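You operate a simulated robot arm through the tools that you are given. There is no shell and no other tool. Be economical: measure what you need, move in short steps, check, and stop when the job is done.

Carry out the task below with a simulated robot arm. There is one attempt and no reset: what you move stays moved.

TASK
Sponge the trowel lines out of the low patch with the later date, then close it with a wet trowel.
Fine: float and trowel are wetted in the wash tub and go back; the other patch stays as it is. Set down upright: sponge float. A coat counts when it lies all over at full strength: go over it till it gets no stronger. What is to be rubbed or washed off counts as gone when no trace of it is left.

It is judged by the outcome, as a careful person would: the job done as asked, and still so three seconds after it is handed in. It fails if anything else is knocked over, pushed out of place, dropped, spilled or broken.

THE ROBOT
A 6-joint arm with a two-finger parallel gripper, fixed in place. Base frame: the origin is at the foot of the arm, x ahead of it, y to its left, z up; the work surface is at about z = 0.8. Readings come in m, rad, newtons and seconds.
With the tool pointing down near the work surface it reaches from about 0.14 to 0.74 m from the base axis. Its first joint turns from -2.897 to 2.897 rad. Payload 3.91 kg.
The tool frame sits at the grasp point between the pads (the TCP): z along the fingers, y along the line on which they close. The tips reach 0.03 m beyond it. Largest opening 0.11 m; finger width 0.02, thickness 0.01; the body of the gripper, 0.048 by 0.112 m, starts 0.055 m behind the TCP.
Orientation is that of the tool frame in the base frame, as a unit quaternion [w, x, y, z]. With the fingers straight down and closing along the base's y, the tool's x points along the base's -x, its y along +y and its z along -z.

THE INTERFACE
- The arm moves only by the tool send_rows. Its argument "series" is text: rows parted by semicolons, each of 7 numbers parted by spaces: the shift along the tool's x, y, z in units of 30 mm (1.0 is 30 mm), then the turn, a rotation vector about the tool's x, y, z in units of 4 degrees (1.0 is 4 degrees), then the gripper command, from -1 (shut) to 1 (fully open), values between in proportion. In form: x y z wx wy wz gripper; .... A call has 1 to 20 rows; each row shifts and turns the commanded pose from where the row before left it, along the tool's axes as they then stand. A call with a number of a shift or a turn outside -1 to 1 is refused whole. Each row takes 0.2 s and may step no farther than 0.05 m and 0.15 rad from the row before; otherwise, or with a gripper value out of range, the whole call is refused. A pose out of reach is approached as far as the arm can. The call stops where the force on the tool passes 40 N (or 10 N more than at its start, if that is more) or the arm is blocked; 0.2 s more then pass. The fingers move at their own pace (about 0.045 m/s each) and stop on an object; they squeeze with about 37 N. The grip force told is the motor's: it shows also when the fingers shut on nothing. Time passes only in rows, and 0.2 s behind the last, so rows that do not move let the fingers close. The reply holds the time, the measured pose of the TCP, the force on the tool along the base axes, the opening and the grip force, in the units named above and with some noise, with the torque about the TCP (base axes, N m) and any sound that the robot's microphone picked up.
- Cameras (640 x 400 px; columns grow to the right, rows downward): "scene" is fixed at [0.3997, -0.5007, 1.8954]; the picture's right is [1.00, -0.03, 0.00], its down [-0.03, -0.79, -0.62] and it looks along [0.02, 0.62, -0.79] (base axes); focal length 308 px, centre (320, 200). "wrist" rides on the gripper at [0.071, 0.022, -0.107] in the tool frame; the picture's right is [-0.29, 0.96, 0.00], its down [-0.76, -0.23, -0.61] and it looks along [-0.58, -0.18, 0.79] (tool axes); focal length 243 px, centre (320, 200). There is no depth. A picture from a camera that has moved, and an enlarged one, comes with that camera's place and axes in the base frame and with its lens.
- grab_frame(camera): a new picture of that camera. The clock stands still meanwhile.
- raise_lower(by): slides the trunk up (or, below 0, down) by that many m; the arm rides with it, the base frame stays. It gives what a move gives, with no picture.
- inspect(camera, box): a new picture of the part [left, top, right, bottom] of that camera's present view, enlarged. The clock stands still meanwhile.
- hand_in(): hands the job in; it is judged then, once.

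Work in short steps. Places have to be worked out from the pictures, the camera data and where the tool is seen: move nearer, look again, correct. Check each grasp and each placing, and mend what went wrong. You have 120 turns and 84 pictures in all, those below and enlarged ones among them. Open the gripper and draw the arm clear of the work before you hand the job in, unless the task says otherwise; then end with one line.

The tools are called after "Emit:" by a JSON object that holds its "name" and its "arguments". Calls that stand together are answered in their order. send_rows: Moves the arm, as the interface text tells. Its arguments: {"type":"object","properties":{"series":{"type":"string"}},"required":["series"]} The other tools are called the same way: raise_lower (by) slides the trunk up or down; grab_frame (camera) takes a picture; inspect (camera, box) takes an enlarged picture of a part of a camera's view; hand_in () hands the job in.

At the start:

```text
time: 0.0
position: [0.2712, 0.181, 1.42]
tcp_rot: [0.002, 0.0, 1.0, 0.0]
contact_force: [-1.0, 0.5, 0.1]
wrist_torque: [-0.03, 0.02, -0.02]
opening: 0.11
grip_force: 0.1
trunk travel left (down, up): [-0.59, 0.0]
```

scene: 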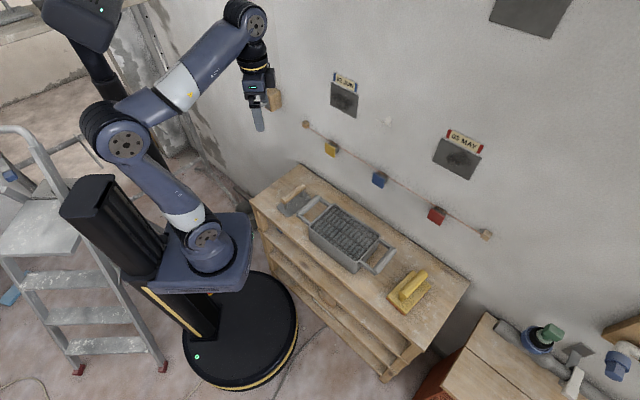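
wrist: 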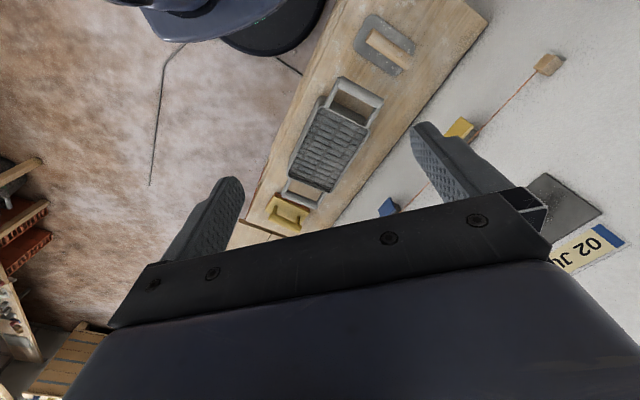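

The scene shows two low patches with date labels, and one high patch. I'll enlarge the labels and the tools on the bench.

Emit:
{"name": "inspect", "arguments": {"camera": "scene", "box": [310, 60, 390, 120]}}

Emit:
{"name": "inspect", "arguments": {"camera": "scene", "box": [420, 120, 500, 190]}}

Emit:
{"name": "inspect", "arguments": {"camera": "scene", "box": [240, 160, 480, 320]}}

```text
6.67 times, centred on (350, 90) of scene
camera zoom: at [0.3997, -0.5007, 1.8954], right [1.0, -0.03, 0.0], down [-0.03, -0.79, -0.62], along [0.02, 0.62, -0.79], focal length 2053 px, centre (120, 933)
```

zoom: 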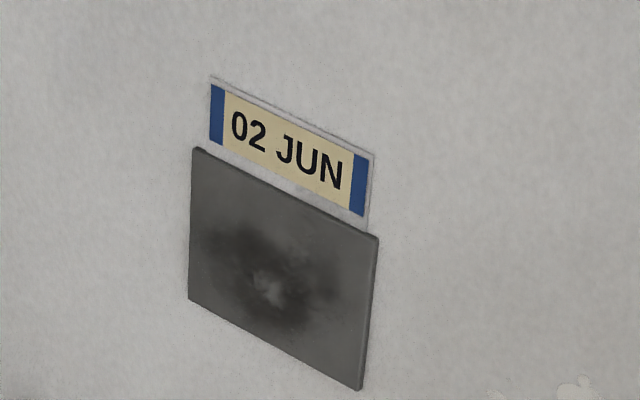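

```text
5.71 times, centred on (460, 155) of scene
camera zoom: at [0.3997, -0.5007, 1.8954], right [1.0, -0.03, 0.0], down [-0.03, -0.79, -0.62], along [0.02, 0.62, -0.79], focal length 1760 px, centre (-480, 457)
```

zoom: 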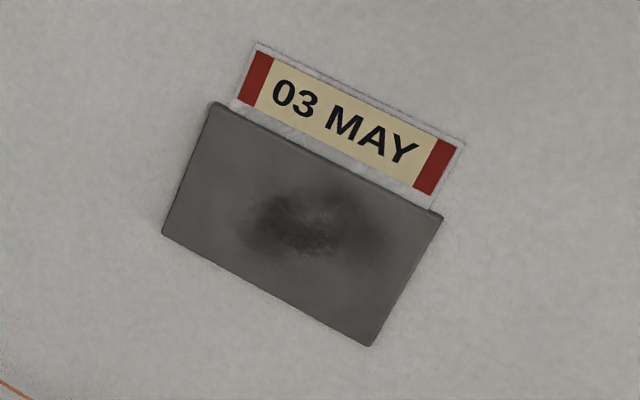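

```text
2.50 times, centred on (360, 240) of scene
camera zoom: at [0.3997, -0.5007, 1.8954], right [1.0, -0.03, 0.0], down [-0.03, -0.79, -0.62], along [0.02, 0.62, -0.79], focal length 770 px, centre (220, 100)
```

zoom: 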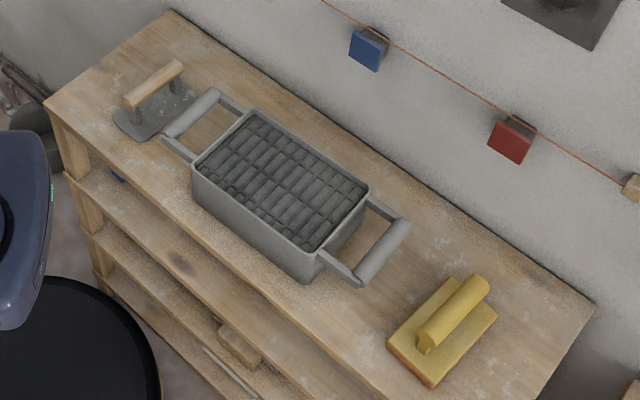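

The low patch with the later date is 02 JUN, at about (0.52, 0.44, 1.27). The wall normal sits at about 43°. I'll turn the tool square to the wall and shift it along the bench towards the sponge float.

Emit:
{"name": "send_rows", "arguments": {"series": "0 0 0 0 0 -0.983 0.3;0 0 0 0 0 -0.983 0.3;0 0 0 0 0 -0.983 0.3;0 0 0 0 0 -0.983 0.3;0 0 0 0 0 -0.983 0.3;0 0 0 0 0 -0.983 0.3;0 0 0 0 0 -0.983 0.3;0 0 0 0 0 -0.983 0.3;0 0 0 0 0 -0.983 0.3;0 0 0 0 0 -0.983 0.3;0 0 0 0 0 -0.983 0.3;0 -1 0 0 0 0 0.3;0 -1 0 0 0 0 0.3;0 -1 0 0 0 0 0.3;0 -1 0 0 0 0 0.3;0 -1 0 0 0 0 0.3;0 -1 0 0 0 0 0.3;0 -1 0 0 0 0 0.3;0 -1 0 0 0 0 0.3;0 -1 0 0 0 0 0.3"}}

Emit:
{"name": "raise_lower", "arguments": {"by": -0.25}}

Emit:
{"name": "grab_frame", "arguments": {"camera": "wrist"}}

Emit:
{"name": "grab_frame", "arguments": {"camera": "scene"}}

```text
time: 4.2
position: [0.4534, -0.0166, 1.4195]
tcp_rot: [0.002, -0.369, 0.929, -0.001]
contact_force: [-0.5, -0.3, -0.1]
wrist_torque: [-0.03, 0.0, 0.0]
opening: 0.0716
grip_force: 0.0
trunk travel left (down, up): [-0.59, 0.0]
```

```text
time: 6.8
position: [0.4531, -0.0183, 1.1707]
tcp_rot: [0.002, -0.368, 0.93, -0.001]
contact_force: [0.4, 0.3, 0.4]
wrist_torque: [0.03, 0.01, -0.01]
opening: 0.0716
grip_force: 0.1
trunk travel left (down, up): [-0.34, 0.25]
```

```text
78 pictures are left
camera wrist: at [0.3858, -0.0488, 1.2764], right [-0.44, 0.9, 0.0], down [0.71, 0.35, 0.61], along [0.55, 0.27, -0.79], focal length 243 px, centre (320, 200)
```

wrist: 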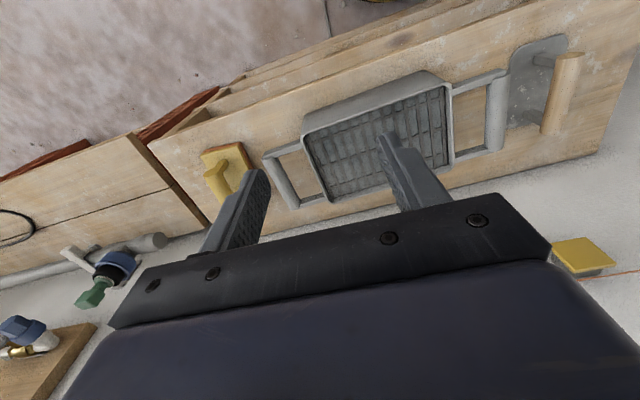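

```text
77 pictures are left
```

scene: 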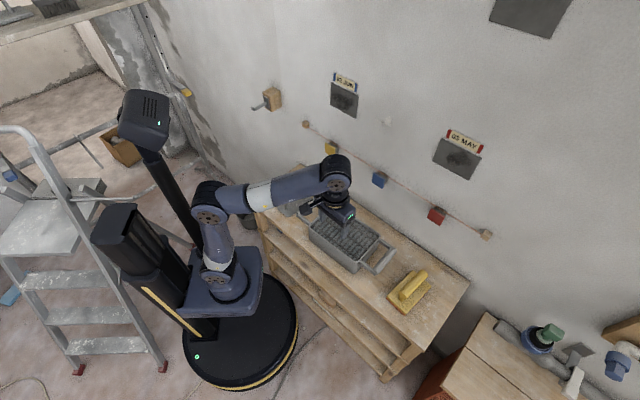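

The tool is squared to the wall. Next I'll move towards the float and look from above it.

Emit:
{"name": "send_rows", "arguments": {"series": "-0.35 -0.9 0.5 0 0 0 0.3;-0.35 -0.9 0.5 0 0 0 0.3;-0.35 -0.9 0.5 0 0 0 0.3;-0.35 -0.9 0.5 0 0 0 0.3;-0.35 -0.9 0.5 0 0 0 0.3;-0.35 -0.9 0.5 0 0 0 0.3;-0.35 -0.9 0.5 0 0 0 0.3;-0.35 -0.9 0.5 0 0 0 0.3;0 0 0 0 0 0 0.3"}}

Emit:
{"name": "grab_frame", "arguments": {"camera": "wrist"}}

Emit:
{"name": "inspect", "arguments": {"camera": "scene", "box": [340, 180, 480, 320]}}

```text
time: 8.8
position: [0.6414, -0.1089, 1.0547]
tcp_rot: [0.005, -0.368, 0.93, -0.002]
contact_force: [-0.7, -0.1, -0.5]
wrist_torque: [0.0, -0.04, -0.03]
opening: 0.0716
grip_force: 0.1
out of reach, approached as far as the arm can: row 7, 8
trunk travel left (down, up): [-0.34, 0.25]
```

```text
76 pictures are left
camera wrist: at [0.5729, -0.1408, 1.1622], right [-0.44, 0.9, 0.0], down [0.71, 0.35, 0.61], along [0.55, 0.27, -0.79], focal length 243 px, centre (320, 200)
```

wrist: 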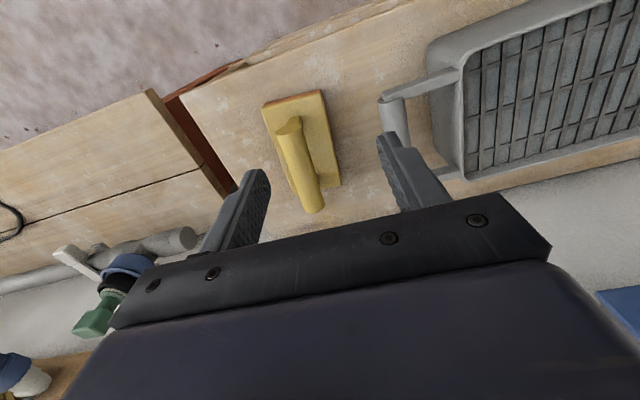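

```text
2.86 times, centred on (410, 250) of scene
camera zoom: at [0.3997, -0.5007, 1.8954], right [1.0, -0.03, 0.0], down [-0.03, -0.79, -0.62], along [0.02, 0.62, -0.79], focal length 880 px, centre (63, 57)
```

zoom: 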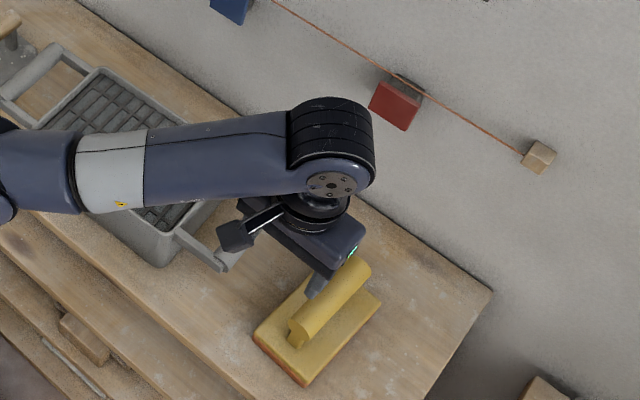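

The arm runs out of reach with the trunk low, because the shoulder is too low for this wrist height. I put the float handle at about (0.734, -0.09, 0.88). I'll raise the trunk again and come down over it.

Emit:
{"name": "raise_lower", "arguments": {"by": 0.2}}

Emit:
{"name": "send_rows", "arguments": {"series": "0 0 1 0 0 0 0.3;0 0 1 0 0 0 0.3;0 0 1 0 0 0 0.3;0 0 1 0 0 0 0.3;0 0 1 0 0 0 0.3;0 0 1 0 0 0 0.3;0 0 1 0 0 0 0.3;0 0 1 0 0 0 0.3;0 0 0 0 0 1 0.3;0 0 0 0 0 0 0.3"}}

Emit:
{"name": "grab_frame", "arguments": {"camera": "wrist"}}

```text
time: 10.9
position: [0.6409, -0.1091, 1.2553]
tcp_rot: [0.004, -0.367, 0.93, -0.001]
contact_force: [0.2, -0.2, 0.2]
wrist_torque: [0.03, -0.02, 0.01]
opening: 0.0714
grip_force: 0.1
trunk travel left (down, up): [-0.54, 0.05]
```

```text
time: 13.2
position: [0.6432, -0.1095, 1.0168]
tcp_rot: [0.004, -0.335, 0.942, -0.002]
contact_force: [0.1, 0.3, 0.6]
wrist_torque: [0.02, 0.01, 0.01]
opening: 0.0715
grip_force: 0.0
trunk travel left (down, up): [-0.54, 0.05]
```

```text
74 pictures are left
camera wrist: at [0.5723, -0.1373, 1.1236], right [-0.38, 0.93, 0.0], down [0.73, 0.3, 0.61], along [0.57, 0.23, -0.79], focal length 243 px, centre (320, 200)
```

wrist: 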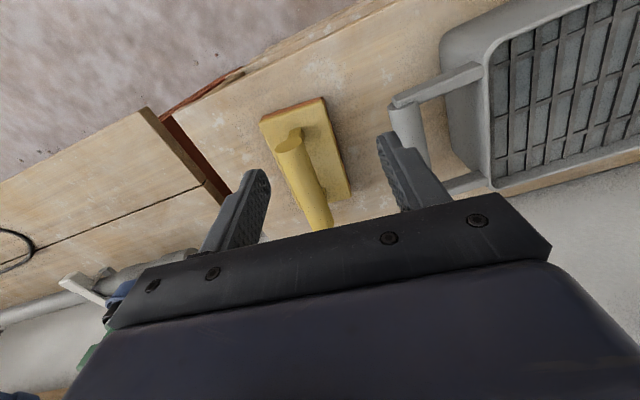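

Now I'll shift over the handle, by about 0.083 m forward and 0.042 m to the right, and check in the pictures.

Emit:
{"name": "send_rows", "arguments": {"series": "-0.9 -0.47 0.3 0 0 0 0.3;-0.9 -0.47 0.3 0 0 0 0.3;-0.9 -0.47 0.4 0 0 0 0.3;0 0 0.5 0 0 0 0.3;0 0 0 0 0 0 0.3"}}

Emit:
{"name": "grab_frame", "arguments": {"camera": "wrist"}}

Emit:
{"name": "inspect", "arguments": {"camera": "scene", "box": [360, 200, 480, 320]}}

```text
time: 14.3
position: [0.7335, -0.0924, 0.9702]
tcp_rot: [0.004, -0.336, 0.942, -0.001]
contact_force: [0.8, -0.4, -0.1]
wrist_torque: [0.0, 0.02, 0.03]
opening: 0.0716
grip_force: 0.0
trunk travel left (down, up): [-0.54, 0.05]
```

```text
73 pictures are left
camera wrist: at [0.6628, -0.1192, 1.0763], right [-0.38, 0.93, 0.0], down [0.73, 0.3, 0.61], along [0.57, 0.23, -0.79], focal length 243 px, centre (320, 200)
```

wrist: 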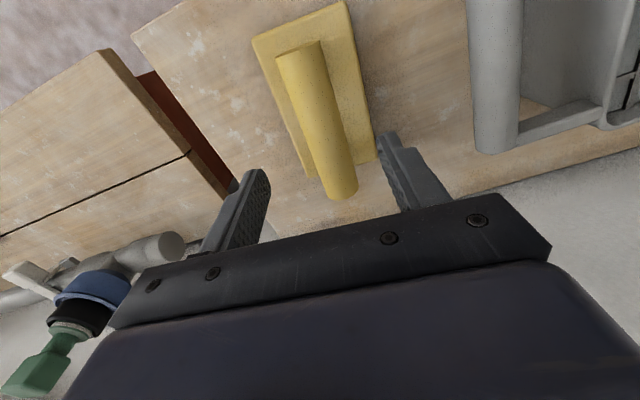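

```text
3.33 times, centred on (420, 260) of scene
camera zoom: at [0.3997, -0.5007, 1.8954], right [1.0, -0.03, 0.0], down [-0.03, -0.79, -0.62], along [0.02, 0.62, -0.79], focal length 1027 px, centre (-13, 0)
```

zoom: 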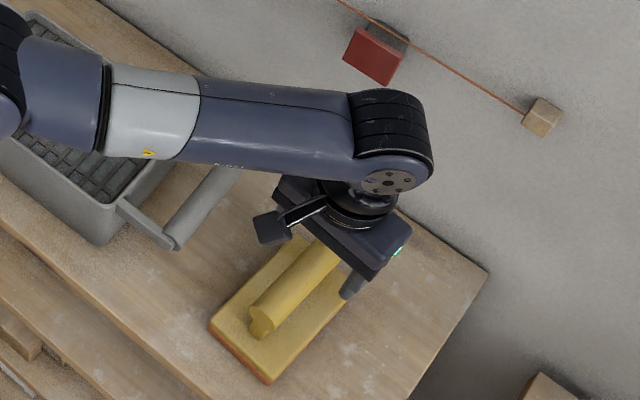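

The gripper is centred over the handle and aligned with it. I'll come down 0.08 m and look again.

Emit:
{"name": "send_rows", "arguments": {"series": "0 0.1 0.7 0 0 0 0.3;0 0 0.7 0 0 0 0.3;0 0 0.7 0 0 0 0.3;0 0 0.6 0 0 0 0.3;0 0 0 0 0 0 0.3"}}

Emit:
{"name": "grab_frame", "arguments": {"camera": "wrist"}}

Emit:
{"name": "inspect", "arguments": {"camera": "scene", "box": [380, 230, 460, 320]}}

```text
time: 15.6
position: [0.7321, -0.0894, 0.8908]
tcp_rot: [0.005, -0.335, 0.942, -0.001]
contact_force: [0.7, -0.4, -0.1]
wrist_torque: [0.0, 0.04, -0.02]
opening: 0.0719
grip_force: 0.1
trunk travel left (down, up): [-0.54, 0.05]
```

```text
71 pictures are left
camera wrist: at [0.6618, -0.1161, 0.997], right [-0.38, 0.93, 0.0], down [0.73, 0.3, 0.61], along [0.57, 0.23, -0.79], focal length 243 px, centre (320, 200)
```

wrist: 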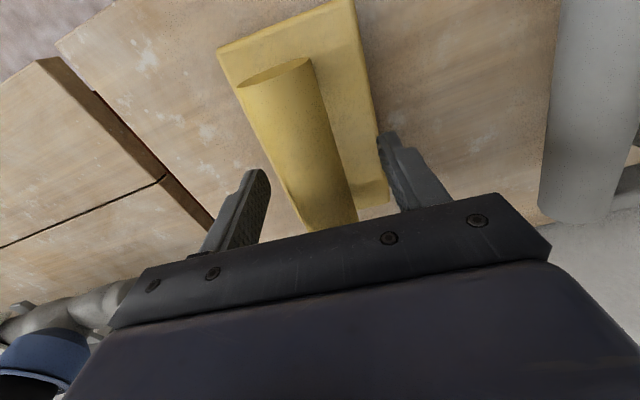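

```text
4.44 times, centred on (420, 275) of scene
camera zoom: at [0.3997, -0.5007, 1.8954], right [1.0, -0.03, 0.0], down [-0.03, -0.79, -0.62], along [0.02, 0.62, -0.79], focal length 1369 px, centre (-124, -133)
```

zoom: 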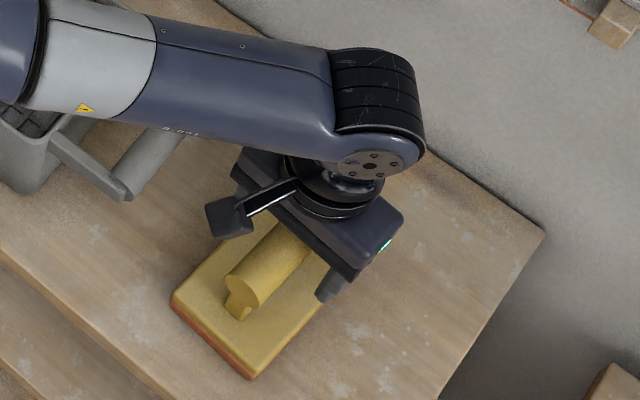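

The handle axis is at about z = 0.882. I'll lower a little more and close on it.

Emit:
{"name": "send_rows", "arguments": {"series": "0 0 0.27 0 0 0 0.3;0 0 0 0 0 0 -1;0 0 0 0 0 0 -1;0 0 0 0 0 0 -1;0 0 0 0 0 0 -1;0 0 0 0 0 0 -1"}}

Emit:
{"name": "grab_frame", "arguments": {"camera": "wrist"}}

```text
time: 16.9
position: [0.7317, -0.0896, 0.8828]
tcp_rot: [0.005, -0.335, 0.942, -0.001]
contact_force: [-0.5, 0.6, -0.9]
wrist_torque: [0.16, -0.03, 0.03]
opening: 0.0316
grip_force: 36.4
trunk travel left (down, up): [-0.54, 0.05]
```

```text
69 pictures are left
camera wrist: at [0.6615, -0.1157, 0.9888], right [-0.38, 0.93, 0.0], down [0.73, 0.3, 0.61], along [0.57, 0.23, -0.79], focal length 243 px, centre (320, 200)
```

wrist: 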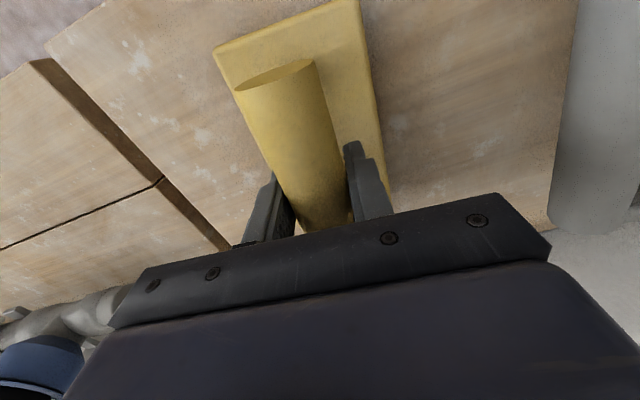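

The float is gripped; the opening is 0.0316 m and the sponge bottom sits about 0.083 m below the TCP. I'll lift it 0.15 m and look at the tub.

Emit:
{"name": "send_rows", "arguments": {"series": "0 0 -0.5 0 0 0 -1;0 0 -0.9 0 0 0 -1;0 0 -0.9 0 0 0 -1;0 0 -0.9 0 0 0 -1;0 0 -0.9 0 0 0 -1;0 0 -0.9 0 0 0 -1;0.5 0.5 0 0 0 0 -1;0.5 0.8 0 0 0 0 -1;0.5 0.8 0 0 0 0 -1;0 0 0 0 0 0 -1"}}

Emit:
{"name": "grab_frame", "arguments": {"camera": "wrist"}}

Emit:
{"name": "inspect", "arguments": {"camera": "scene", "box": [260, 170, 480, 320]}}

```text
time: 19.1
position: [0.6544, -0.0686, 1.0305]
tcp_rot: [0.004, -0.335, 0.942, -0.001]
contact_force: [0.4, 0.2, -1.6]
wrist_torque: [-0.01, -0.02, 0.0]
opening: 0.0316
grip_force: 37.2
trunk travel left (down, up): [-0.54, 0.05]
```

```text
68 pictures are left
camera wrist: at [0.5844, -0.0966, 1.138], right [-0.38, 0.93, 0.0], down [0.73, 0.3, 0.61], along [0.57, 0.23, -0.79], focal length 243 px, centre (320, 200)
```

wrist: 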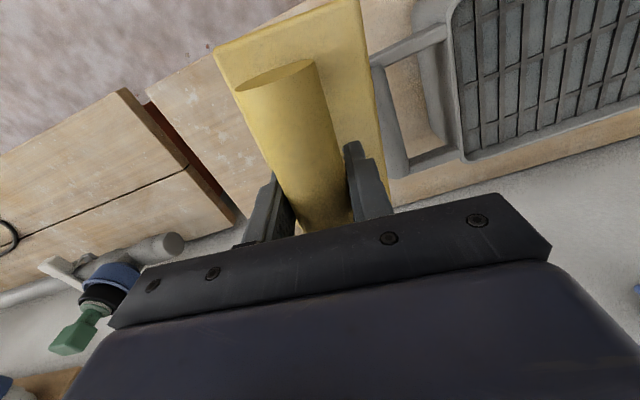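

```text
2.67 times, centred on (370, 245) of scene
camera zoom: at [0.3997, -0.5007, 1.8954], right [1.0, -0.03, 0.0], down [-0.03, -0.79, -0.62], along [0.02, 0.62, -0.79], focal length 821 px, centre (187, 80)
```

zoom: 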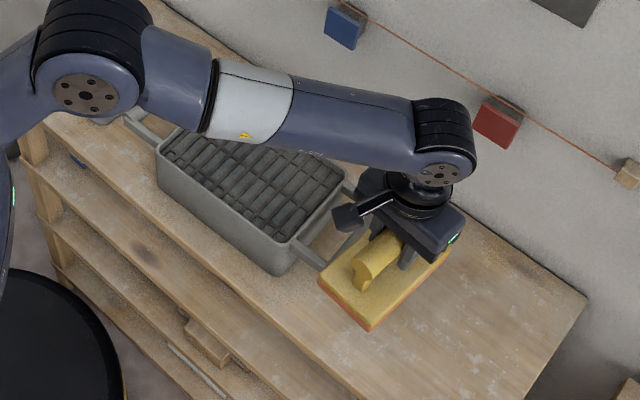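

The sponge clears the rim, and the tub's long axis is at about -40°. I'll turn the float to lie along the tub, then move over its centre at about (0.51, 0.14).

Emit:
{"name": "send_rows", "arguments": {"series": "0 0 0 0 0 0.99 -1;0 0 0 0 0 0.99 -1;0 0 0 0 0 0.99 -1;0 0 0 0 0 0.99 -1;0 0 0 0 0 0.99 -1;0 0 0 0 0 0.99 -1;0 0 0 0 0 0.99 -1;0 0 0 0 0 0.99 -1;0 0 0 0 0 0.99 -1;0 0 0 0 0 0.99 -1;0 0 0 0 0 0.99 -1;0 0 0 0 0 0.99 -1;0 0 0 0 0 0.99 -1;0 0 0 0 0 0.99 -1;0 0 0 0 0 0.99 -1;0 0 0 0 0 0.99 -1;0 0 0 0 0 0.99 -1;0 0 0 0 0 0.99 -1;0 0 0 0 0 0.99 -1;0 0 0 0 0 0.99 -1"}}

Emit:
{"name": "grab_frame", "arguments": {"camera": "wrist"}}

```text
time: 23.4
position: [0.6562, -0.0674, 1.033]
tcp_rot: [0.004, 0.343, 0.939, 0.001]
contact_force: [-0.6, -0.2, -1.0]
wrist_torque: [-0.04, 0.0, 0.02]
opening: 0.0316
grip_force: 36.8
trunk travel left (down, up): [-0.54, 0.05]
```

```text
66 pictures are left
camera wrist: at [0.6143, -0.0042, 1.1389], right [0.84, 0.55, 0.01], down [0.43, -0.67, 0.61], along [0.34, -0.51, -0.79], focal length 243 px, centre (320, 200)
```

wrist: 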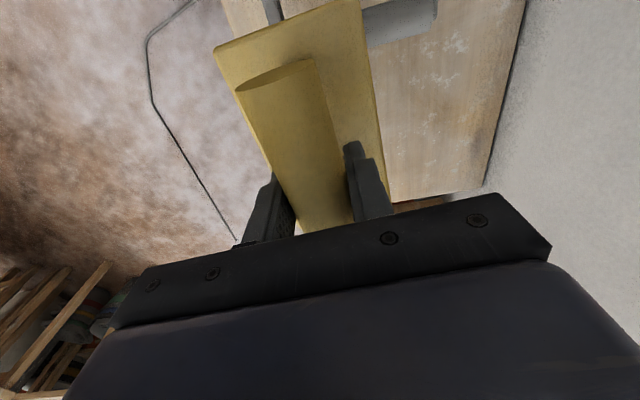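

Now the float is parallel to the tub. I'll move over the tub's centre.

Emit:
{"name": "send_rows", "arguments": {"series": "0.907 0.248 0 0 0 0 -1;0.907 0.248 0 0 0 0 -1;0.907 0.248 0 0 0 0 -1;0.907 0.248 0 0 0 0 -1;0.907 0.248 0 0 0 0 -1;0.907 0.248 0 0 0 0 -1;0.907 0.248 0 0 0 0 -1;0.907 0.248 0 0 0 0 -1;0.907 0.248 0 0 0 0 -1;0 0 0 0 0 0 -1"}}

Emit:
{"name": "grab_frame", "arguments": {"camera": "wrist"}}

Emit:
{"name": "inspect", "arguments": {"camera": "scene", "box": [270, 170, 420, 290]}}

```text
time: 25.6
position: [0.5138, 0.1411, 1.0293]
tcp_rot: [0.004, 0.342, 0.94, 0.001]
contact_force: [-0.4, 0.7, -1.8]
wrist_torque: [0.0, 0.0, 0.02]
opening: 0.0318
grip_force: 36.9
trunk travel left (down, up): [-0.54, 0.05]
```

```text
65 pictures are left
camera wrist: at [0.4712, 0.2028, 1.1367], right [0.84, 0.55, 0.01], down [0.43, -0.66, 0.61], along [0.34, -0.51, -0.79], focal length 243 px, centre (320, 200)
```

wrist: 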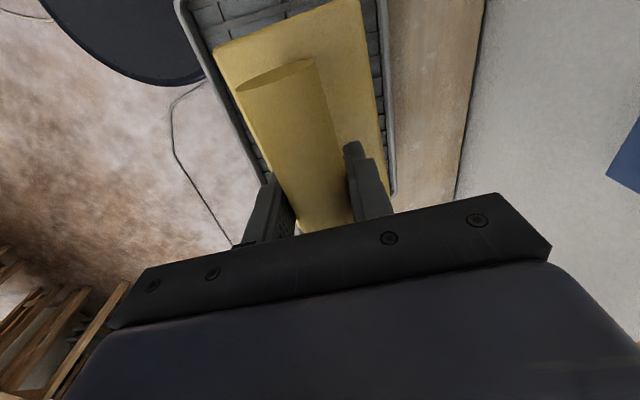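

```text
3.33 times, centred on (345, 230) of scene
camera zoom: at [0.3997, -0.5007, 1.8954], right [1.0, -0.03, 0.0], down [-0.03, -0.79, -0.62], along [0.02, 0.62, -0.79], focal length 1027 px, centre (237, 100)
```

zoom: 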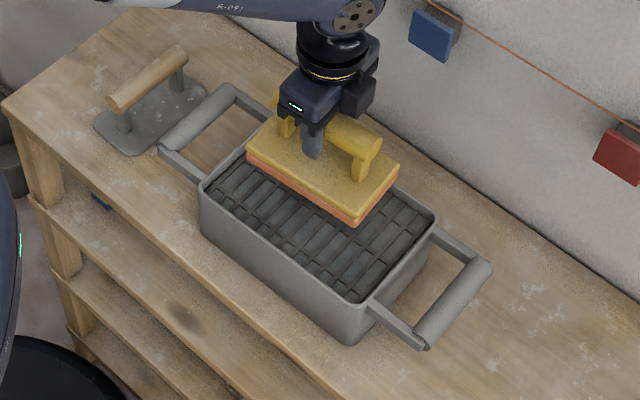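

The float sits about 10 mm towards the wall from the tub's centreline. I'll shift it back and lower it slowly until the sponge presses on the slats.

Emit:
{"name": "send_rows", "arguments": {"series": "0 -0.35 0.5 0 0 0 -1;0 0 0.5 0 0 0 -1;0 0 0.3 0 0 0 -1;0 0 0.3 0 0 0 -1;0 0 0.2 0 0 0 -1;0 0 0.2 0 0 0 -1;0 0 0 0 0 0 -1"}}

Emit:
{"name": "inspect", "arguments": {"camera": "scene", "box": [270, 170, 420, 290]}}

```text
time: 27.1
position: [0.5047, 0.1309, 0.9687]
tcp_rot: [0.004, 0.342, 0.94, 0.002]
contact_force: [0.3, 0.5, -1.6]
wrist_torque: [-0.03, -0.01, 0.01]
opening: 0.0317
grip_force: 37.3
trunk travel left (down, up): [-0.54, 0.05]
```

```text
3.33 times, centred on (345, 230) of scene
camera zoom: at [0.3997, -0.5007, 1.8954], right [1.0, -0.03, 0.0], down [-0.03, -0.79, -0.62], along [0.02, 0.62, -0.79], focal length 1027 px, centre (237, 100)
```

zoom: 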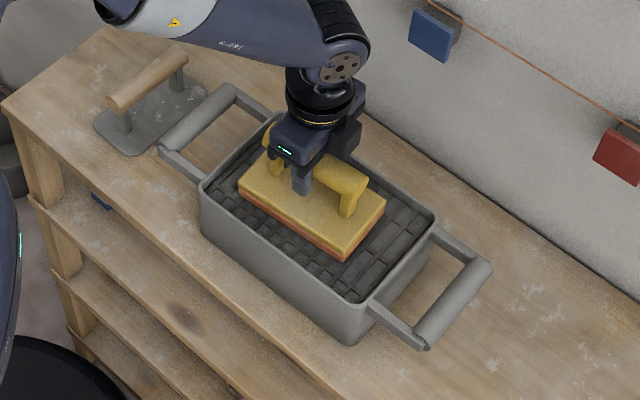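

It's centred and still free of the slats. I'll keep lowering in small steps.

Emit:
{"name": "send_rows", "arguments": {"series": "0 0 0.15 0 0 0 -1;0 0 0.15 0 0 0 -1;0 0 0.15 0 0 0 -1;0 0 0.15 0 0 0 -1;0 0 0.15 0 0 0 -1;0 0 0 0 0 0 -1"}}

```text
time: 28.6
position: [0.5049, 0.1329, 0.9483]
tcp_rot: [0.006, 0.343, 0.939, 0.002]
contact_force: [0.0, 1.5, 33.2]
wrist_torque: [-0.34, 0.24, 0.09]
opening: 0.0319
grip_force: 37.1
trunk travel left (down, up): [-0.54, 0.05]
```

The sponge is pressed on the slats with 33 N. I'll ease off, work it a little in place, and look for wetness.

Emit:
{"name": "send_rows", "arguments": {"series": "0 0 -0.05 0 0 0 -1;0.2 0 0 0 0 0 -1;-0.2 0 0 0 0 0 -1;-0.2 0 0 0 0 0 -1;0.2 0 0 0 0 0 -1;0 0 0 0 0 0 -1"}}

Emit:
{"name": "send_rows", "arguments": {"series": "0 0 -0.4 0 0 0 -1;0 0 -0.9 0 0 0 -1;0 0 -0.9 0 0 0 -1;0 0 -0.9 0 0 0 -1;0 0 0 0 0 0 -1"}}

Emit:
{"name": "inspect", "arguments": {"camera": "scene", "box": [270, 170, 420, 290]}}

```text
time: 29.9
position: [0.5058, 0.1314, 0.9487]
tcp_rot: [0.003, 0.342, 0.94, 0.001]
contact_force: [-0.4, -0.3, 0.6]
wrist_torque: [-0.14, 0.13, 0.01]
opening: 0.0316
grip_force: 37.1
trunk travel left (down, up): [-0.54, 0.05]
```

```text
time: 31.1
position: [0.5047, 0.1318, 1.0416]
tcp_rot: [0.004, 0.342, 0.94, 0.001]
contact_force: [-0.4, -0.9, -0.2]
wrist_torque: [0.0, 0.03, -0.01]
opening: 0.0317
grip_force: 37.2
trunk travel left (down, up): [-0.54, 0.05]
```

```text
3.33 times, centred on (345, 230) of scene
camera zoom: at [0.3997, -0.5007, 1.8954], right [1.0, -0.03, 0.0], down [-0.03, -0.79, -0.62], along [0.02, 0.62, -0.79], focal length 1027 px, centre (237, 100)
```

zoom: 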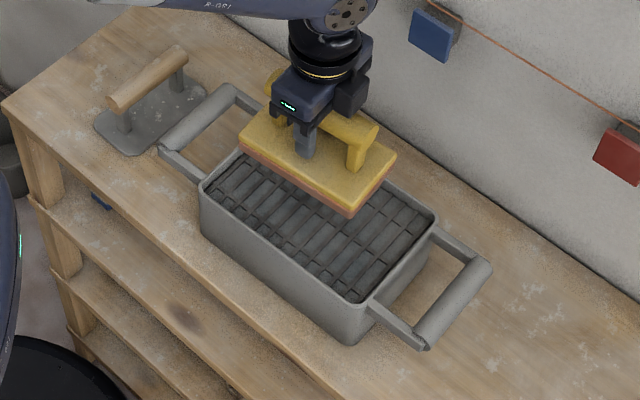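

The sponge has turned darker, so it's wet. I'll lift it, move it left in front of the JUN patch, and raise the trunk fully.

Emit:
{"name": "send_rows", "arguments": {"series": "0 0 -1 0 0 0 -1;0 0 -1 0 0 0 -1;0.9 0.12 -0.5 0 0 0.41 -1;0.9 0.12 -0.5 0 0 0.41 -1;0.9 0.12 -0.5 0 0 0.41 -1;0.9 0.12 -0.5 0 0 0.42 -1;0.9 0.12 -0.5 0 0 0 -1;0.9 0.12 -0.5 0 0 0 -1;0.9 0.12 -0.5 0 0 0 -1;0.9 0.12 0 0 0 0 -1;0 0 0 0 0 0 -1"}}

Emit:
{"name": "raise_lower", "arguments": {"by": 0.05}}

```text
time: 33.5
position: [0.3684, 0.3072, 1.2051]
tcp_rot: [0.005, 0.395, 0.919, 0.002]
contact_force: [0.2, -0.5, -1.1]
wrist_torque: [0.0, -0.01, 0.0]
opening: 0.0316
grip_force: 37.0
trunk travel left (down, up): [-0.54, 0.05]
```

```text
time: 34.5
position: [0.3683, 0.3065, 1.2553]
tcp_rot: [0.004, 0.395, 0.918, 0.001]
contact_force: [-0.1, 0.6, -1.9]
wrist_torque: [-0.04, -0.02, -0.02]
opening: 0.0313
grip_force: 37.0
trunk travel left (down, up): [-0.59, 0.0]
```

The tool's y axis now points along the wall normal. I'll tilt the tool up towards the wall.

Emit:
{"name": "send_rows", "arguments": {"series": "0 0 0 -1 0 0 -1;0 0 0 -1 0 0 -1;0 0 0 -1 0 0 -1;0 0 0 -1 0 0 -1;0 0 0 -1 0 0 -1;0 0 0 -1 0 0 -1;0 0 0 -1 0 0 -1;0 0 0 -1 0 0 -1;0 0 0 -1 0 0 -1;0 0 0 -1 0 0 -1;0 0 0 0 0 0 -1"}}

Emit:
{"name": "grab_frame", "arguments": {"camera": "scene"}}

```text
time: 36.9
position: [0.3689, 0.307, 1.2545]
tcp_rot: [0.139, 0.37, 0.863, 0.316]
contact_force: [1.2, 0.0, -1.4]
wrist_torque: [-0.03, 0.02, 0.01]
opening: 0.0314
grip_force: 36.8
trunk travel left (down, up): [-0.59, 0.0]
```

```text
61 pictures are left
```

scene: 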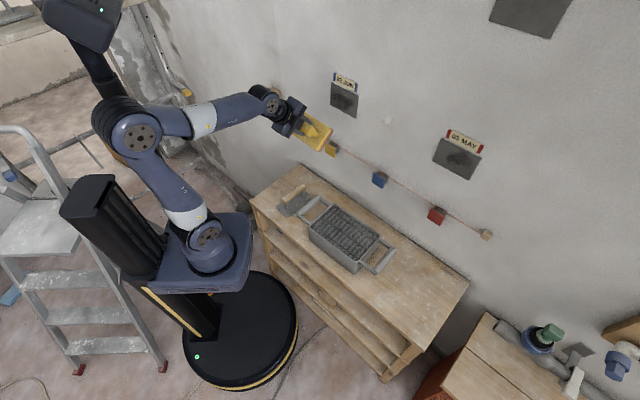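

The tilt is working. I'll carry on to horizontal.

Emit:
{"name": "send_rows", "arguments": {"series": "0 0 0 -1 0 0 -1;0 0 0 -1 0 0 -1;0 0 0 -1 0 0 -1;0 0 0 -1 0 0 -1;0 0 0 -1 0 0 -1;0 0 0 -1 0 0 -1;0 0 0 -1 0 0 -1;0 0 0 -1 0 0 -1;0 0 0 -1 0 0 -1;0 0 0 -1 0 0 -1;0 0 0 -1 0 0 -1;0 0 0 -1 0 0 -1;0 0 0 -0.5 0 0 -1;0 0 0 0 0 0 -1"}}

Emit:
{"name": "grab_frame", "arguments": {"camera": "wrist"}}

Emit:
{"name": "inspect", "arguments": {"camera": "scene", "box": [250, 50, 410, 150]}}

```text
time: 39.9
position: [0.3647, 0.3122, 1.2533]
tcp_rot: [0.26, 0.284, 0.68, 0.624]
contact_force: [0.1, -0.4, -1.7]
wrist_torque: [-0.01, 0.08, -0.02]
opening: 0.0318
grip_force: 37.0
out of reach, approached as far as the arm can: row 6, 7, 8
trunk travel left (down, up): [-0.59, 0.0]
```

```text
60 pictures are left
camera wrist: at [0.2389, 0.2905, 1.2858], right [0.27, -0.15, 0.95], down [0.09, -0.98, -0.18], along [0.96, 0.13, -0.25], focal length 243 px, centre (320, 200)
```

wrist: 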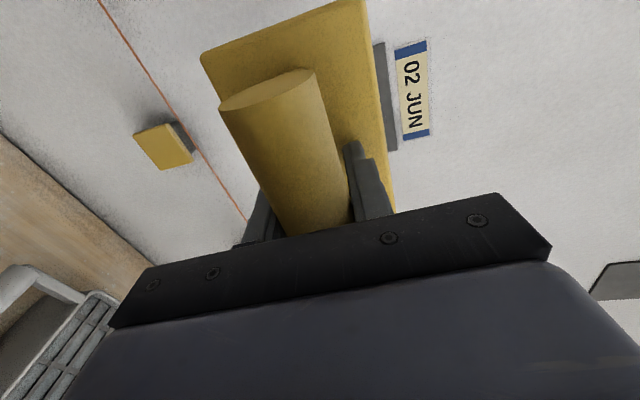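

```text
4.00 times, centred on (330, 100) of scene
camera zoom: at [0.3997, -0.5007, 1.8954], right [1.0, -0.03, 0.0], down [-0.03, -0.79, -0.62], along [0.02, 0.62, -0.79], focal length 1232 px, centre (280, 600)
```

zoom: 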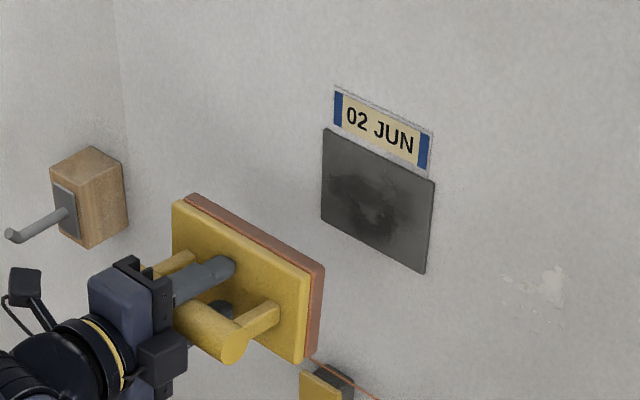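

The tool's heading is 44.7°, which matches the wall normal I get from the string line. It still droops by about 5°, so I'll correct the pitch.

Emit:
{"name": "send_rows", "arguments": {"series": "0 0 0 -0.6 0 0 -1;0 0 0 -0.6 0 0 -1;0 0 0 0 0 0 -1"}}

```text
time: 40.7
position: [0.3646, 0.3121, 1.2551]
tcp_rot: [0.27, 0.274, 0.653, 0.652]
contact_force: [0.0, -0.1, -1.5]
wrist_torque: [0.01, 0.01, 0.02]
opening: 0.0317
grip_force: 37.0
trunk travel left (down, up): [-0.59, 0.0]
```

By triangulation the patch face is at d ≈ 0.655. It runs z = 1.234 to 1.320, with its centre at about (0.512, 0.414, 1.277). I'll centre on it and approach to about 2 cm off.

Emit:
{"name": "send_rows", "arguments": {"series": "-0.5 0.4 0 0 0 0 -1;-0.5 0.33 0 0 0 0 -1;0 0 0.7 0 0 0 -1;0 0 0.7 0 0 0 -1;0 0 0.7 0 0 0 -1;0 0 0.4 0 0 0 -1;0 0 0 0 0 0 -1"}}

Emit:
{"name": "grab_frame", "arguments": {"camera": "wrist"}}

Emit:
{"name": "inspect", "arguments": {"camera": "scene", "box": [250, 50, 410, 150]}}

```text
time: 42.3
position: [0.4374, 0.3439, 1.2757]
tcp_rot: [0.27, 0.274, 0.654, 0.652]
contact_force: [-0.3, 0.8, -1.2]
wrist_torque: [-0.03, 0.03, 0.01]
opening: 0.0317
grip_force: 36.7
trunk travel left (down, up): [-0.59, 0.0]
```

```text
58 pictures are left
camera wrist: at [0.311, 0.3207, 1.2976], right [0.21, -0.21, 0.96], down [0.1, -0.97, -0.23], along [0.97, 0.14, -0.18], focal length 243 px, centre (320, 200)
```

wrist: 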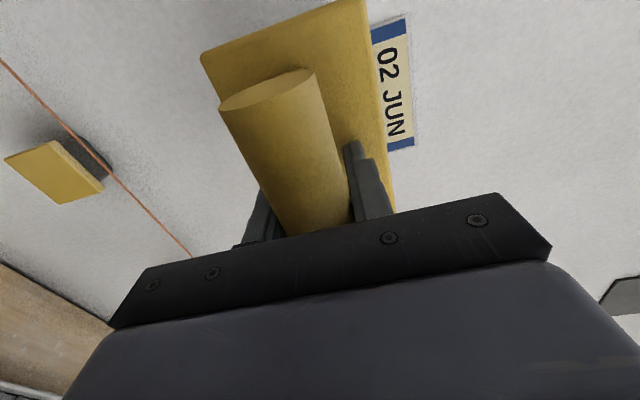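

```text
4.00 times, centred on (330, 100) of scene
camera zoom: at [0.3997, -0.5007, 1.8954], right [1.0, -0.03, 0.0], down [-0.03, -0.79, -0.62], along [0.02, 0.62, -0.79], focal length 1232 px, centre (280, 600)
```

zoom: 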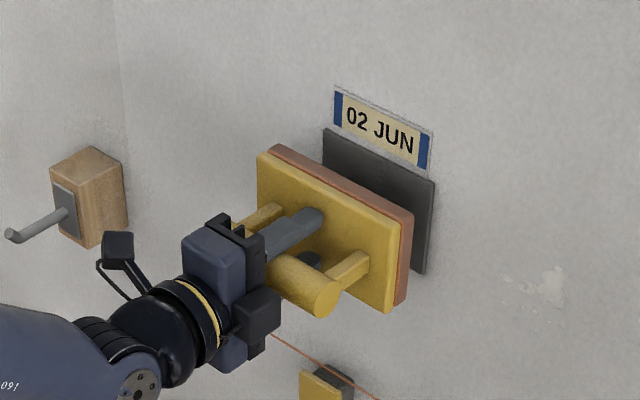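

It's aligned with the patch. I'll press forward slowly until contact.

Emit:
{"name": "send_rows", "arguments": {"series": "0 0 0.25 0 0 0 -1;0 0 0.2 0 0 0 -1;0 0 0.1 0 0 0 -1;0 0 0.1 0 0 0 -1;0 0 0 0 0 0 -1"}}

```text
time: 43.5
position: [0.4511, 0.3561, 1.2741]
tcp_rot: [0.27, 0.275, 0.653, 0.652]
contact_force: [0.3, 0.3, -1.9]
wrist_torque: [-0.05, 0.01, 0.01]
opening: 0.0314
grip_force: 37.0
trunk travel left (down, up): [-0.59, 0.0]
```

Emit:
{"name": "send_rows", "arguments": {"series": "0 0.05 0.1 0 0 0 -1;0 0 0.1 0 0 0 -1;0 0 0.1 0 0 0 -1;0 0 0 0 0 0 -1"}}

```text
time: 44.5
position: [0.459, 0.3641, 1.2761]
tcp_rot: [0.27, 0.275, 0.653, 0.652]
contact_force: [-0.2, -1.1, -0.2]
wrist_torque: [-0.03, 0.03, -0.01]
opening: 0.0316
grip_force: 36.8
trunk travel left (down, up): [-0.59, 0.0]
```

No contact yet at d ≈ 0.582. I'll keep creeping forward.

Emit:
{"name": "send_rows", "arguments": {"series": "0 0 0.1 0 0 0 -1;0 0 0.1 0 0 0 -1;0 0 0 0 0 0 -1"}}

Emit:
{"name": "inspect", "arguments": {"camera": "scene", "box": [270, 60, 390, 135]}}

```text
time: 45.3
position: [0.4632, 0.3669, 1.2771]
tcp_rot: [0.27, 0.274, 0.653, 0.652]
contact_force: [-0.8, -0.4, -2.0]
wrist_torque: [-0.06, 0.04, -0.02]
opening: 0.0314
grip_force: 37.4
trunk travel left (down, up): [-0.59, 0.0]
```

```text
5.33 times, centred on (330, 98) of scene
camera zoom: at [0.3997, -0.5007, 1.8954], right [1.0, -0.03, 0.0], down [-0.03, -0.79, -0.62], along [0.02, 0.62, -0.79], focal length 1643 px, centre (267, 747)
```

zoom: 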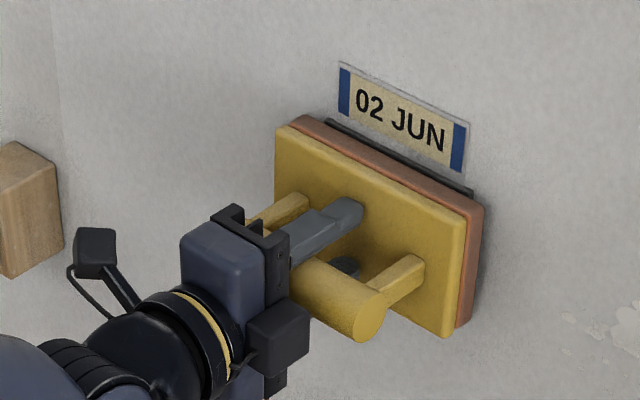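

Emit:
{"name": "send_rows", "arguments": {"series": "-0.2 0 0.08 0 0 0 -1;0 0 0.08 0 0 0 -1;0 0 0.08 0 0 0 -1;0 0 0.08 0 0 0 -1;0 0 0 0 0 0 -1"}}

```text
time: 46.5
position: [0.4706, 0.3676, 1.2762]
tcp_rot: [0.271, 0.274, 0.653, 0.652]
contact_force: [-19.4, -15.4, -6.9]
wrist_torque: [0.15, -0.22, -0.34]
opening: 0.0316
grip_force: 36.9
trunk travel left (down, up): [-0.59, 0.0]
```

Contact at 25 N normal force. I'll rub up and down and sideways over the patch, staying below the label.

Emit:
{"name": "send_rows", "arguments": {"series": "0 -0.2 0 0 0 0 -1;0 -0.2 0 0 0 0 -1;0.3 0 0 0 0 0 -1;0 0.2 0 0 0 0 -1;0 0.2 0 0 0 0 -1;0 0.2 0 0 0 0 -1;-0.3 0 0 0 0 0 -1;-0.3 0 0 0 0 0 -1;0 -0.3 0 0 0 0 -1;0 -0.3 0 0 0 0 -1;0.3 0 0 0 0 0 -1;0 0.2 0 0 0 0 -1;0 0.2 0 0 0 0 -1;0 0 0 0 0 0 -1"}}

```text
time: 49.5
position: [0.4732, 0.3696, 1.2772]
tcp_rot: [0.27, 0.275, 0.653, 0.652]
contact_force: [-13.7, -14.3, -10.3]
wrist_torque: [0.24, 0.08, -0.54]
opening: 0.0313
grip_force: 37.0
trunk travel left (down, up): [-0.59, 0.0]
```

Force held through the strokes. One more round of rubbing, then I'll back off to see the patch.

Emit:
{"name": "send_rows", "arguments": {"series": "0 -0.3 0 0 0 0 -1;0.3 -0.1 0 0 0 0 -1;0 0.3 0 0 0 0 -1;0 0.3 0 0 0 0 -1;-0.3 0 0 0 0 0 -1;-0.3 0 0 0 0 0 -1;0 -0.3 0 0 0 0 -1;0 -0.3 0 0 0 0 -1;0.3 0 0 0 0 0 -1;0 0.2 0 0 0 0 -1;0 0.2 0 0 0 0 -1;0 0 -0.5 0 0 0 -1;0 0 -0.8 0 0 0 -1;0 0 -0.8 0 0 0 -1;0 0 -0.8 0 0 0 -1;0.5 -0.5 0 0 0 0 -1;0.5 -0.8 0 0 0 0 -1;0.5 -0.8 0 0 0 0 -1;0 -0.8 0 0 0 0 -1;0 0 0 0 0 0 -1"}}

Emit:
{"name": "inspect", "arguments": {"camera": "scene", "box": [310, 60, 390, 120]}}

Emit:
{"name": "grab_frame", "arguments": {"camera": "wrist"}}

```text
time: 53.7
position: [0.3805, 0.3427, 1.1907]
tcp_rot: [0.27, 0.275, 0.653, 0.652]
contact_force: [0.1, -0.3, -1.7]
wrist_torque: [-0.02, 0.02, -0.01]
opening: 0.0317
grip_force: 36.6
trunk travel left (down, up): [-0.59, 0.0]
```

```text
6.67 times, centred on (350, 90) of scene
camera zoom: at [0.3997, -0.5007, 1.8954], right [1.0, -0.03, 0.0], down [-0.03, -0.79, -0.62], along [0.02, 0.62, -0.79], focal length 2053 px, centre (120, 933)
```

zoom: 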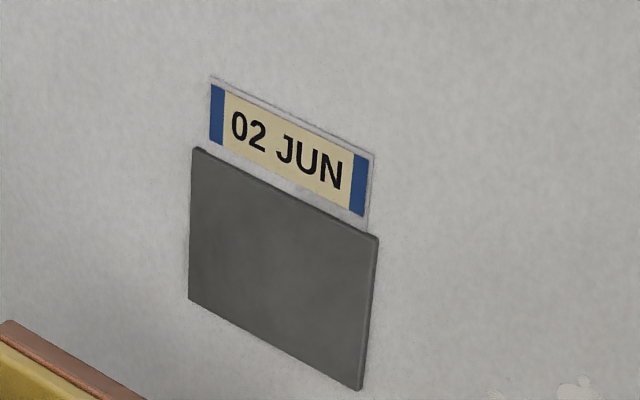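

```text
54 pictures are left
camera wrist: at [0.2538, 0.3186, 1.2137], right [0.21, -0.21, 0.96], down [0.1, -0.97, -0.23], along [0.97, 0.14, -0.18], focal length 243 px, centre (320, 200)
```

wrist: 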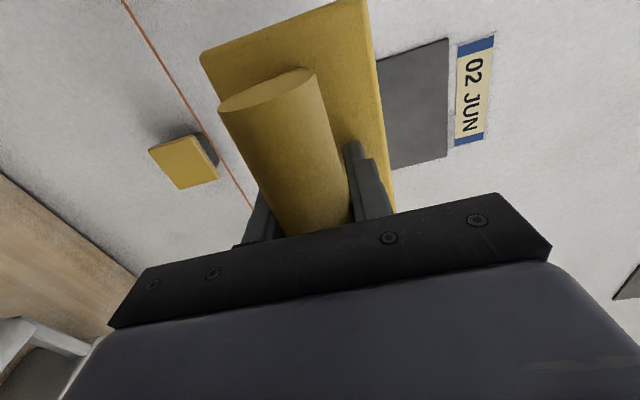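

The dark trowel lines look gone. I'll check the patch from the wrist camera once the float has been lowered out of the way a little more.

Emit:
{"name": "send_rows", "arguments": {"series": "0.7 -0.8 -0.5 0 0 0 -1;0.7 -0.8 -0.5 0 0 0 -1;0 0 0 0 0 0 -1"}}

Emit:
{"name": "inspect", "arguments": {"camera": "wrist", "box": [360, 0, 520, 110]}}

```text
time: 54.5
position: [0.3299, 0.3504, 1.1429]
tcp_rot: [0.272, 0.275, 0.653, 0.652]
contact_force: [-0.5, 0.1, -2.0]
wrist_torque: [-0.03, 0.02, -0.02]
opening: 0.0315
grip_force: 37.3
trunk travel left (down, up): [-0.59, 0.0]
```

```text
3.64 times, centred on (440, 55) of wrist
camera zoom: at [0.2027, 0.3274, 1.1659], right [0.21, -0.21, 0.96], down [0.1, -0.97, -0.23], along [0.97, 0.14, -0.18], focal length 882 px, centre (-116, 727)
```

zoom: 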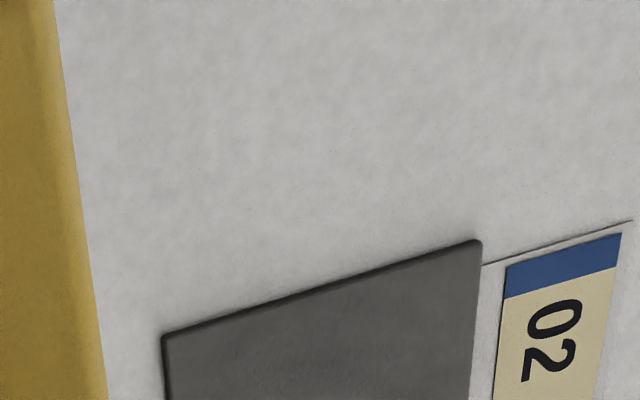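

The patch is clean, with no lines left. I'll tilt the float back down while moving right along the bench.

Emit:
{"name": "send_rows", "arguments": {"series": "-0.3 0 0 1 0 0 -1;-0.3 0 0 1 0 0 -1;-0.3 0 0 1 0 0 -1;-0.3 0 0 1 0 0 -1;-0.3 0 0 1 0 0 -1;-0.3 0 0 1 0 0 -1;-0.3 0 0 1 0 0 -1;-0.3 0 0 1 0 0 -1;-0.3 0 0 1 0 0 -1;-0.3 0 0 1 0 0 -1;-0.3 0 0 1 0 0 -1;-0.3 0 0 1 0 0 -1;-0.3 0 0 1 0 0 -1;-0.3 0 0 1 0 0 -1;-0.3 0 0 1 0 0 -1;-0.3 0 0 1 0 0 -1;-0.3 0 0 1 0 0 -1;-0.3 0 0 1 0 0 -1;-0.3 0 0 1 0 0 -1;-0.3 0 0 1 0 0 -1"}}

Emit:
{"name": "send_rows", "arguments": {"series": "-0.3 0 0 1 0 0 -1;-0.3 0 0 1 0 0 -1;-0.3 0 0 0.2 0 0 -1;0 0 0 0 0 0 -1"}}

```text
time: 58.2
position: [0.3818, 0.2268, 0.9791]
tcp_rot: [0.082, 0.37, 0.898, 0.225]
contact_force: [-2.7, -2.1, 21.3]
wrist_torque: [-0.19, 0.57, 0.02]
opening: 0.0315
grip_force: 37.3
out of reach, approached as far as the arm can: row 10, 11, 12, 13, 14, 15, 16, 17, 18
trunk travel left (down, up): [-0.59, 0.0]
stopped in row 18: the force on the tool passed its limit at 65 N (the readings are from after the stop); the commanded pose is now the measured one
```

```text
time: 58.5
position: [0.3827, 0.2283, 0.9783]
tcp_rot: [0.082, 0.37, 0.897, 0.228]
contact_force: [-4.4, -1.1, 23.8]
wrist_torque: [-0.17, 0.62, 0.01]
opening: 0.0316
grip_force: 37.1
out of reach, approached as far as the arm can: row 1
trunk travel left (down, up): [-0.59, 0.0]
stopped in row 1: the force on the tool passed its limit at 56 N (the readings are from after the stop); the commanded pose is now the measured one
```

The arm got into a singular region, sank and touched something. I'll look before moving again.

Emit:
{"name": "grab_frame", "arguments": {"camera": "scene"}}

Emit:
{"name": "inspect", "arguments": {"camera": "scene", "box": [250, 150, 410, 280]}}

Emit:
{"name": "grab_frame", "arguments": {"camera": "wrist"}}

```text
52 pictures are left
```

scene: 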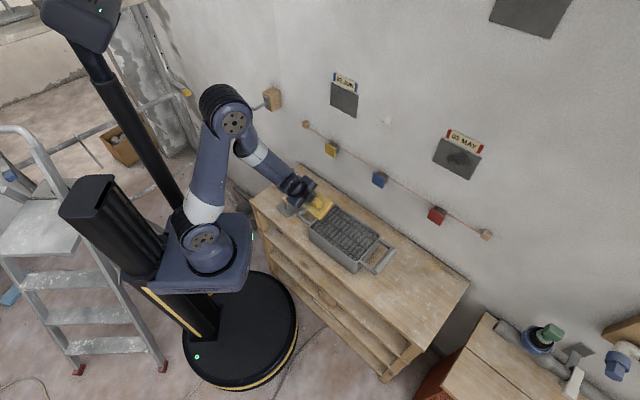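

```text
3.08 times, centred on (330, 215) of scene
camera zoom: at [0.3997, -0.5007, 1.8954], right [1.0, -0.03, 0.0], down [-0.03, -0.79, -0.62], along [0.02, 0.62, -0.79], focal length 948 px, centre (289, 154)
```

zoom: 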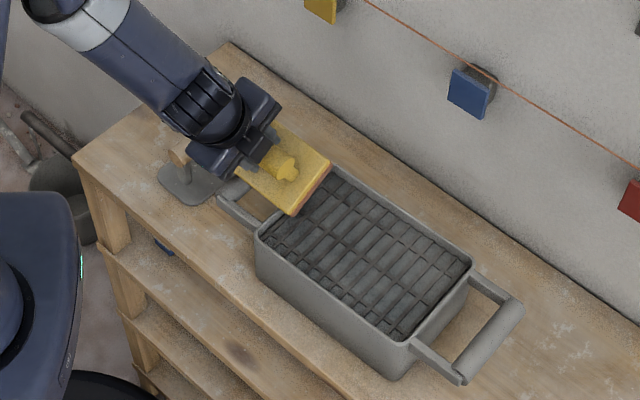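

```text
50 pictures are left
camera wrist: at [0.3114, 0.2542, 1.0853], right [0.81, 0.39, 0.44], down [0.21, -0.89, 0.41], along [0.55, -0.24, -0.8], focal length 243 px, centre (320, 200)
```

wrist: 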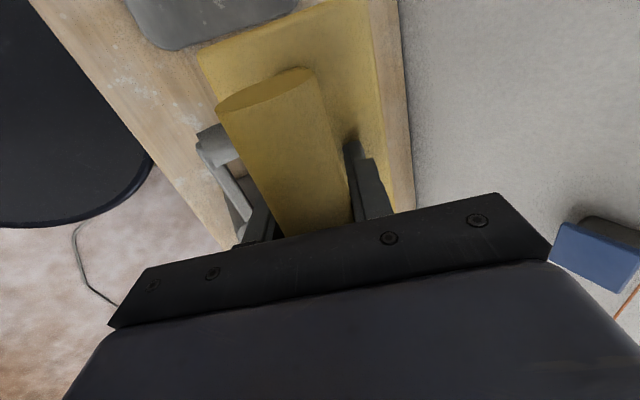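

The sponge is resting against the tub's left handle; tub and trowel look unmoved. I'll go straight up.

Emit:
{"name": "send_rows", "arguments": {"series": "0 0.24 -0.44 0 0 0 -1;0 0.47 -0.88 0 0 0 -1;0 0.47 -0.88 0 0 0 -1;0 0.47 -0.88 0 0 0 -1;0 0 0 0 0 0 -1"}}

Emit:
{"name": "inspect", "arguments": {"camera": "scene", "box": [250, 150, 410, 280]}}

```text
time: 59.7
position: [0.3599, 0.208, 0.9936]
tcp_rot: [0.082, 0.37, 0.897, 0.228]
contact_force: [-0.2, -0.4, -0.8]
wrist_torque: [-0.04, 0.02, -0.02]
opening: 0.0317
grip_force: 37.3
out of reach, approached as far as the arm can: row 1, 2, 3, 4
trunk travel left (down, up): [-0.59, 0.0]
```

```text
3.08 times, centred on (330, 215) of scene
camera zoom: at [0.3997, -0.5007, 1.8954], right [1.0, -0.03, 0.0], down [-0.03, -0.79, -0.62], along [0.02, 0.62, -0.79], focal length 948 px, centre (289, 154)
```

zoom: 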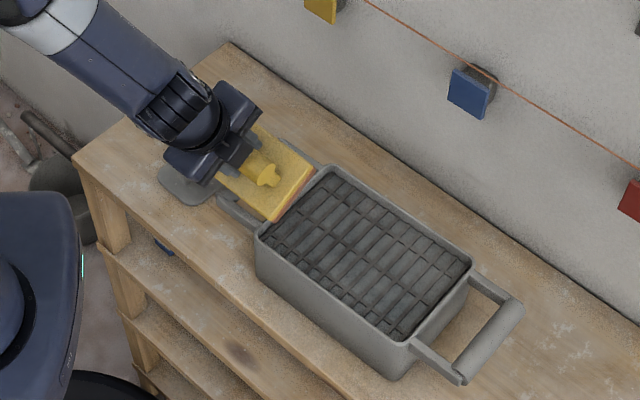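

The arm is held by a joint limit in this configuration. I'll reverse the tilt towards horizontal, which is how it came, while drifting up, and see whether it frees up.

Emit:
{"name": "send_rows", "arguments": {"series": "0 0.2 -0.2 -1 0 0 -1;0 0.2 -0.2 -1 0 0 -1;0 0.2 -0.2 -1 0 0 -1;0 0.2 -0.2 -1 0 0 -1;0 0.2 -0.2 -1 0 0 -1;0 0 0 0 0 0 -1"}}

```text
time: 61.1
position: [0.3643, 0.2149, 1.0277]
tcp_rot: [0.128, 0.353, 0.855, 0.357]
contact_force: [-0.3, 0.2, -1.4]
wrist_torque: [-0.01, 0.01, 0.0]
opening: 0.0317
grip_force: 36.9
out of reach, approached as far as the arm can: row 1, 2
trunk travel left (down, up): [-0.59, 0.0]
```

It freed up. I'll keep going up with a bit more tilt.

Emit:
{"name": "send_rows", "arguments": {"series": "0.3 0.65 -0.65 -0.7 0 0 -1;0.3 0.7 -0.6 -0.7 0 0 -1;0.3 0.75 -0.55 -0.7 0 0 -1;0.3 0.8 -0.5 -0.7 0 0 -1;0.3 0.85 -0.45 -0.7 0 0 -1;0.3 0.9 -0.4 -0.7 0 0 -1;0.3 0.9 -0.3 -0.7 0 0 -1;0.3 0.9 -0.2 -0.7 0 0 -1;0 0 0 0 0 0 -1"}}

Emit:
{"name": "grab_frame", "arguments": {"camera": "scene"}}

```text
time: 63.1
position: [0.3344, 0.2771, 1.2524]
tcp_rot: [0.194, 0.322, 0.769, 0.517]
contact_force: [-0.2, -0.3, -1.4]
wrist_torque: [-0.02, 0.03, -0.02]
opening: 0.0316
grip_force: 36.9
trunk travel left (down, up): [-0.59, 0.0]
```

```text
48 pictures are left
```

scene: 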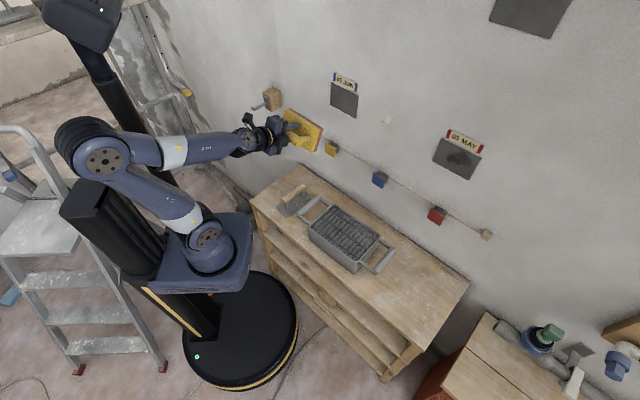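

Free again, and the bench is undisturbed. I'll go to the same place where the first tilt worked and tilt down in small chunks.

Emit:
{"name": "send_rows", "arguments": {"series": "0 0.2 0.46 0 0 0 -1;0 0.2 0.46 0 0 0 -1;0 0.2 0.46 0 0 0 -1;0 0 0 1 0 0 -1;0 0 0 1 0 0 -1;0 0 0 1 0 0 -1;0 0 0 1 0 0 -1;0 0 0 0 0 0 -1"}}

```text
time: 64.9
position: [0.3724, 0.3033, 1.2538]
tcp_rot: [0.175, 0.352, 0.815, 0.425]
contact_force: [1.4, -0.3, -1.8]
wrist_torque: [-0.07, 0.04, 0.01]
opening: 0.0315
grip_force: 36.6
out of reach, approached as far as the arm can: row 4, 5
trunk travel left (down, up): [-0.59, 0.0]
```

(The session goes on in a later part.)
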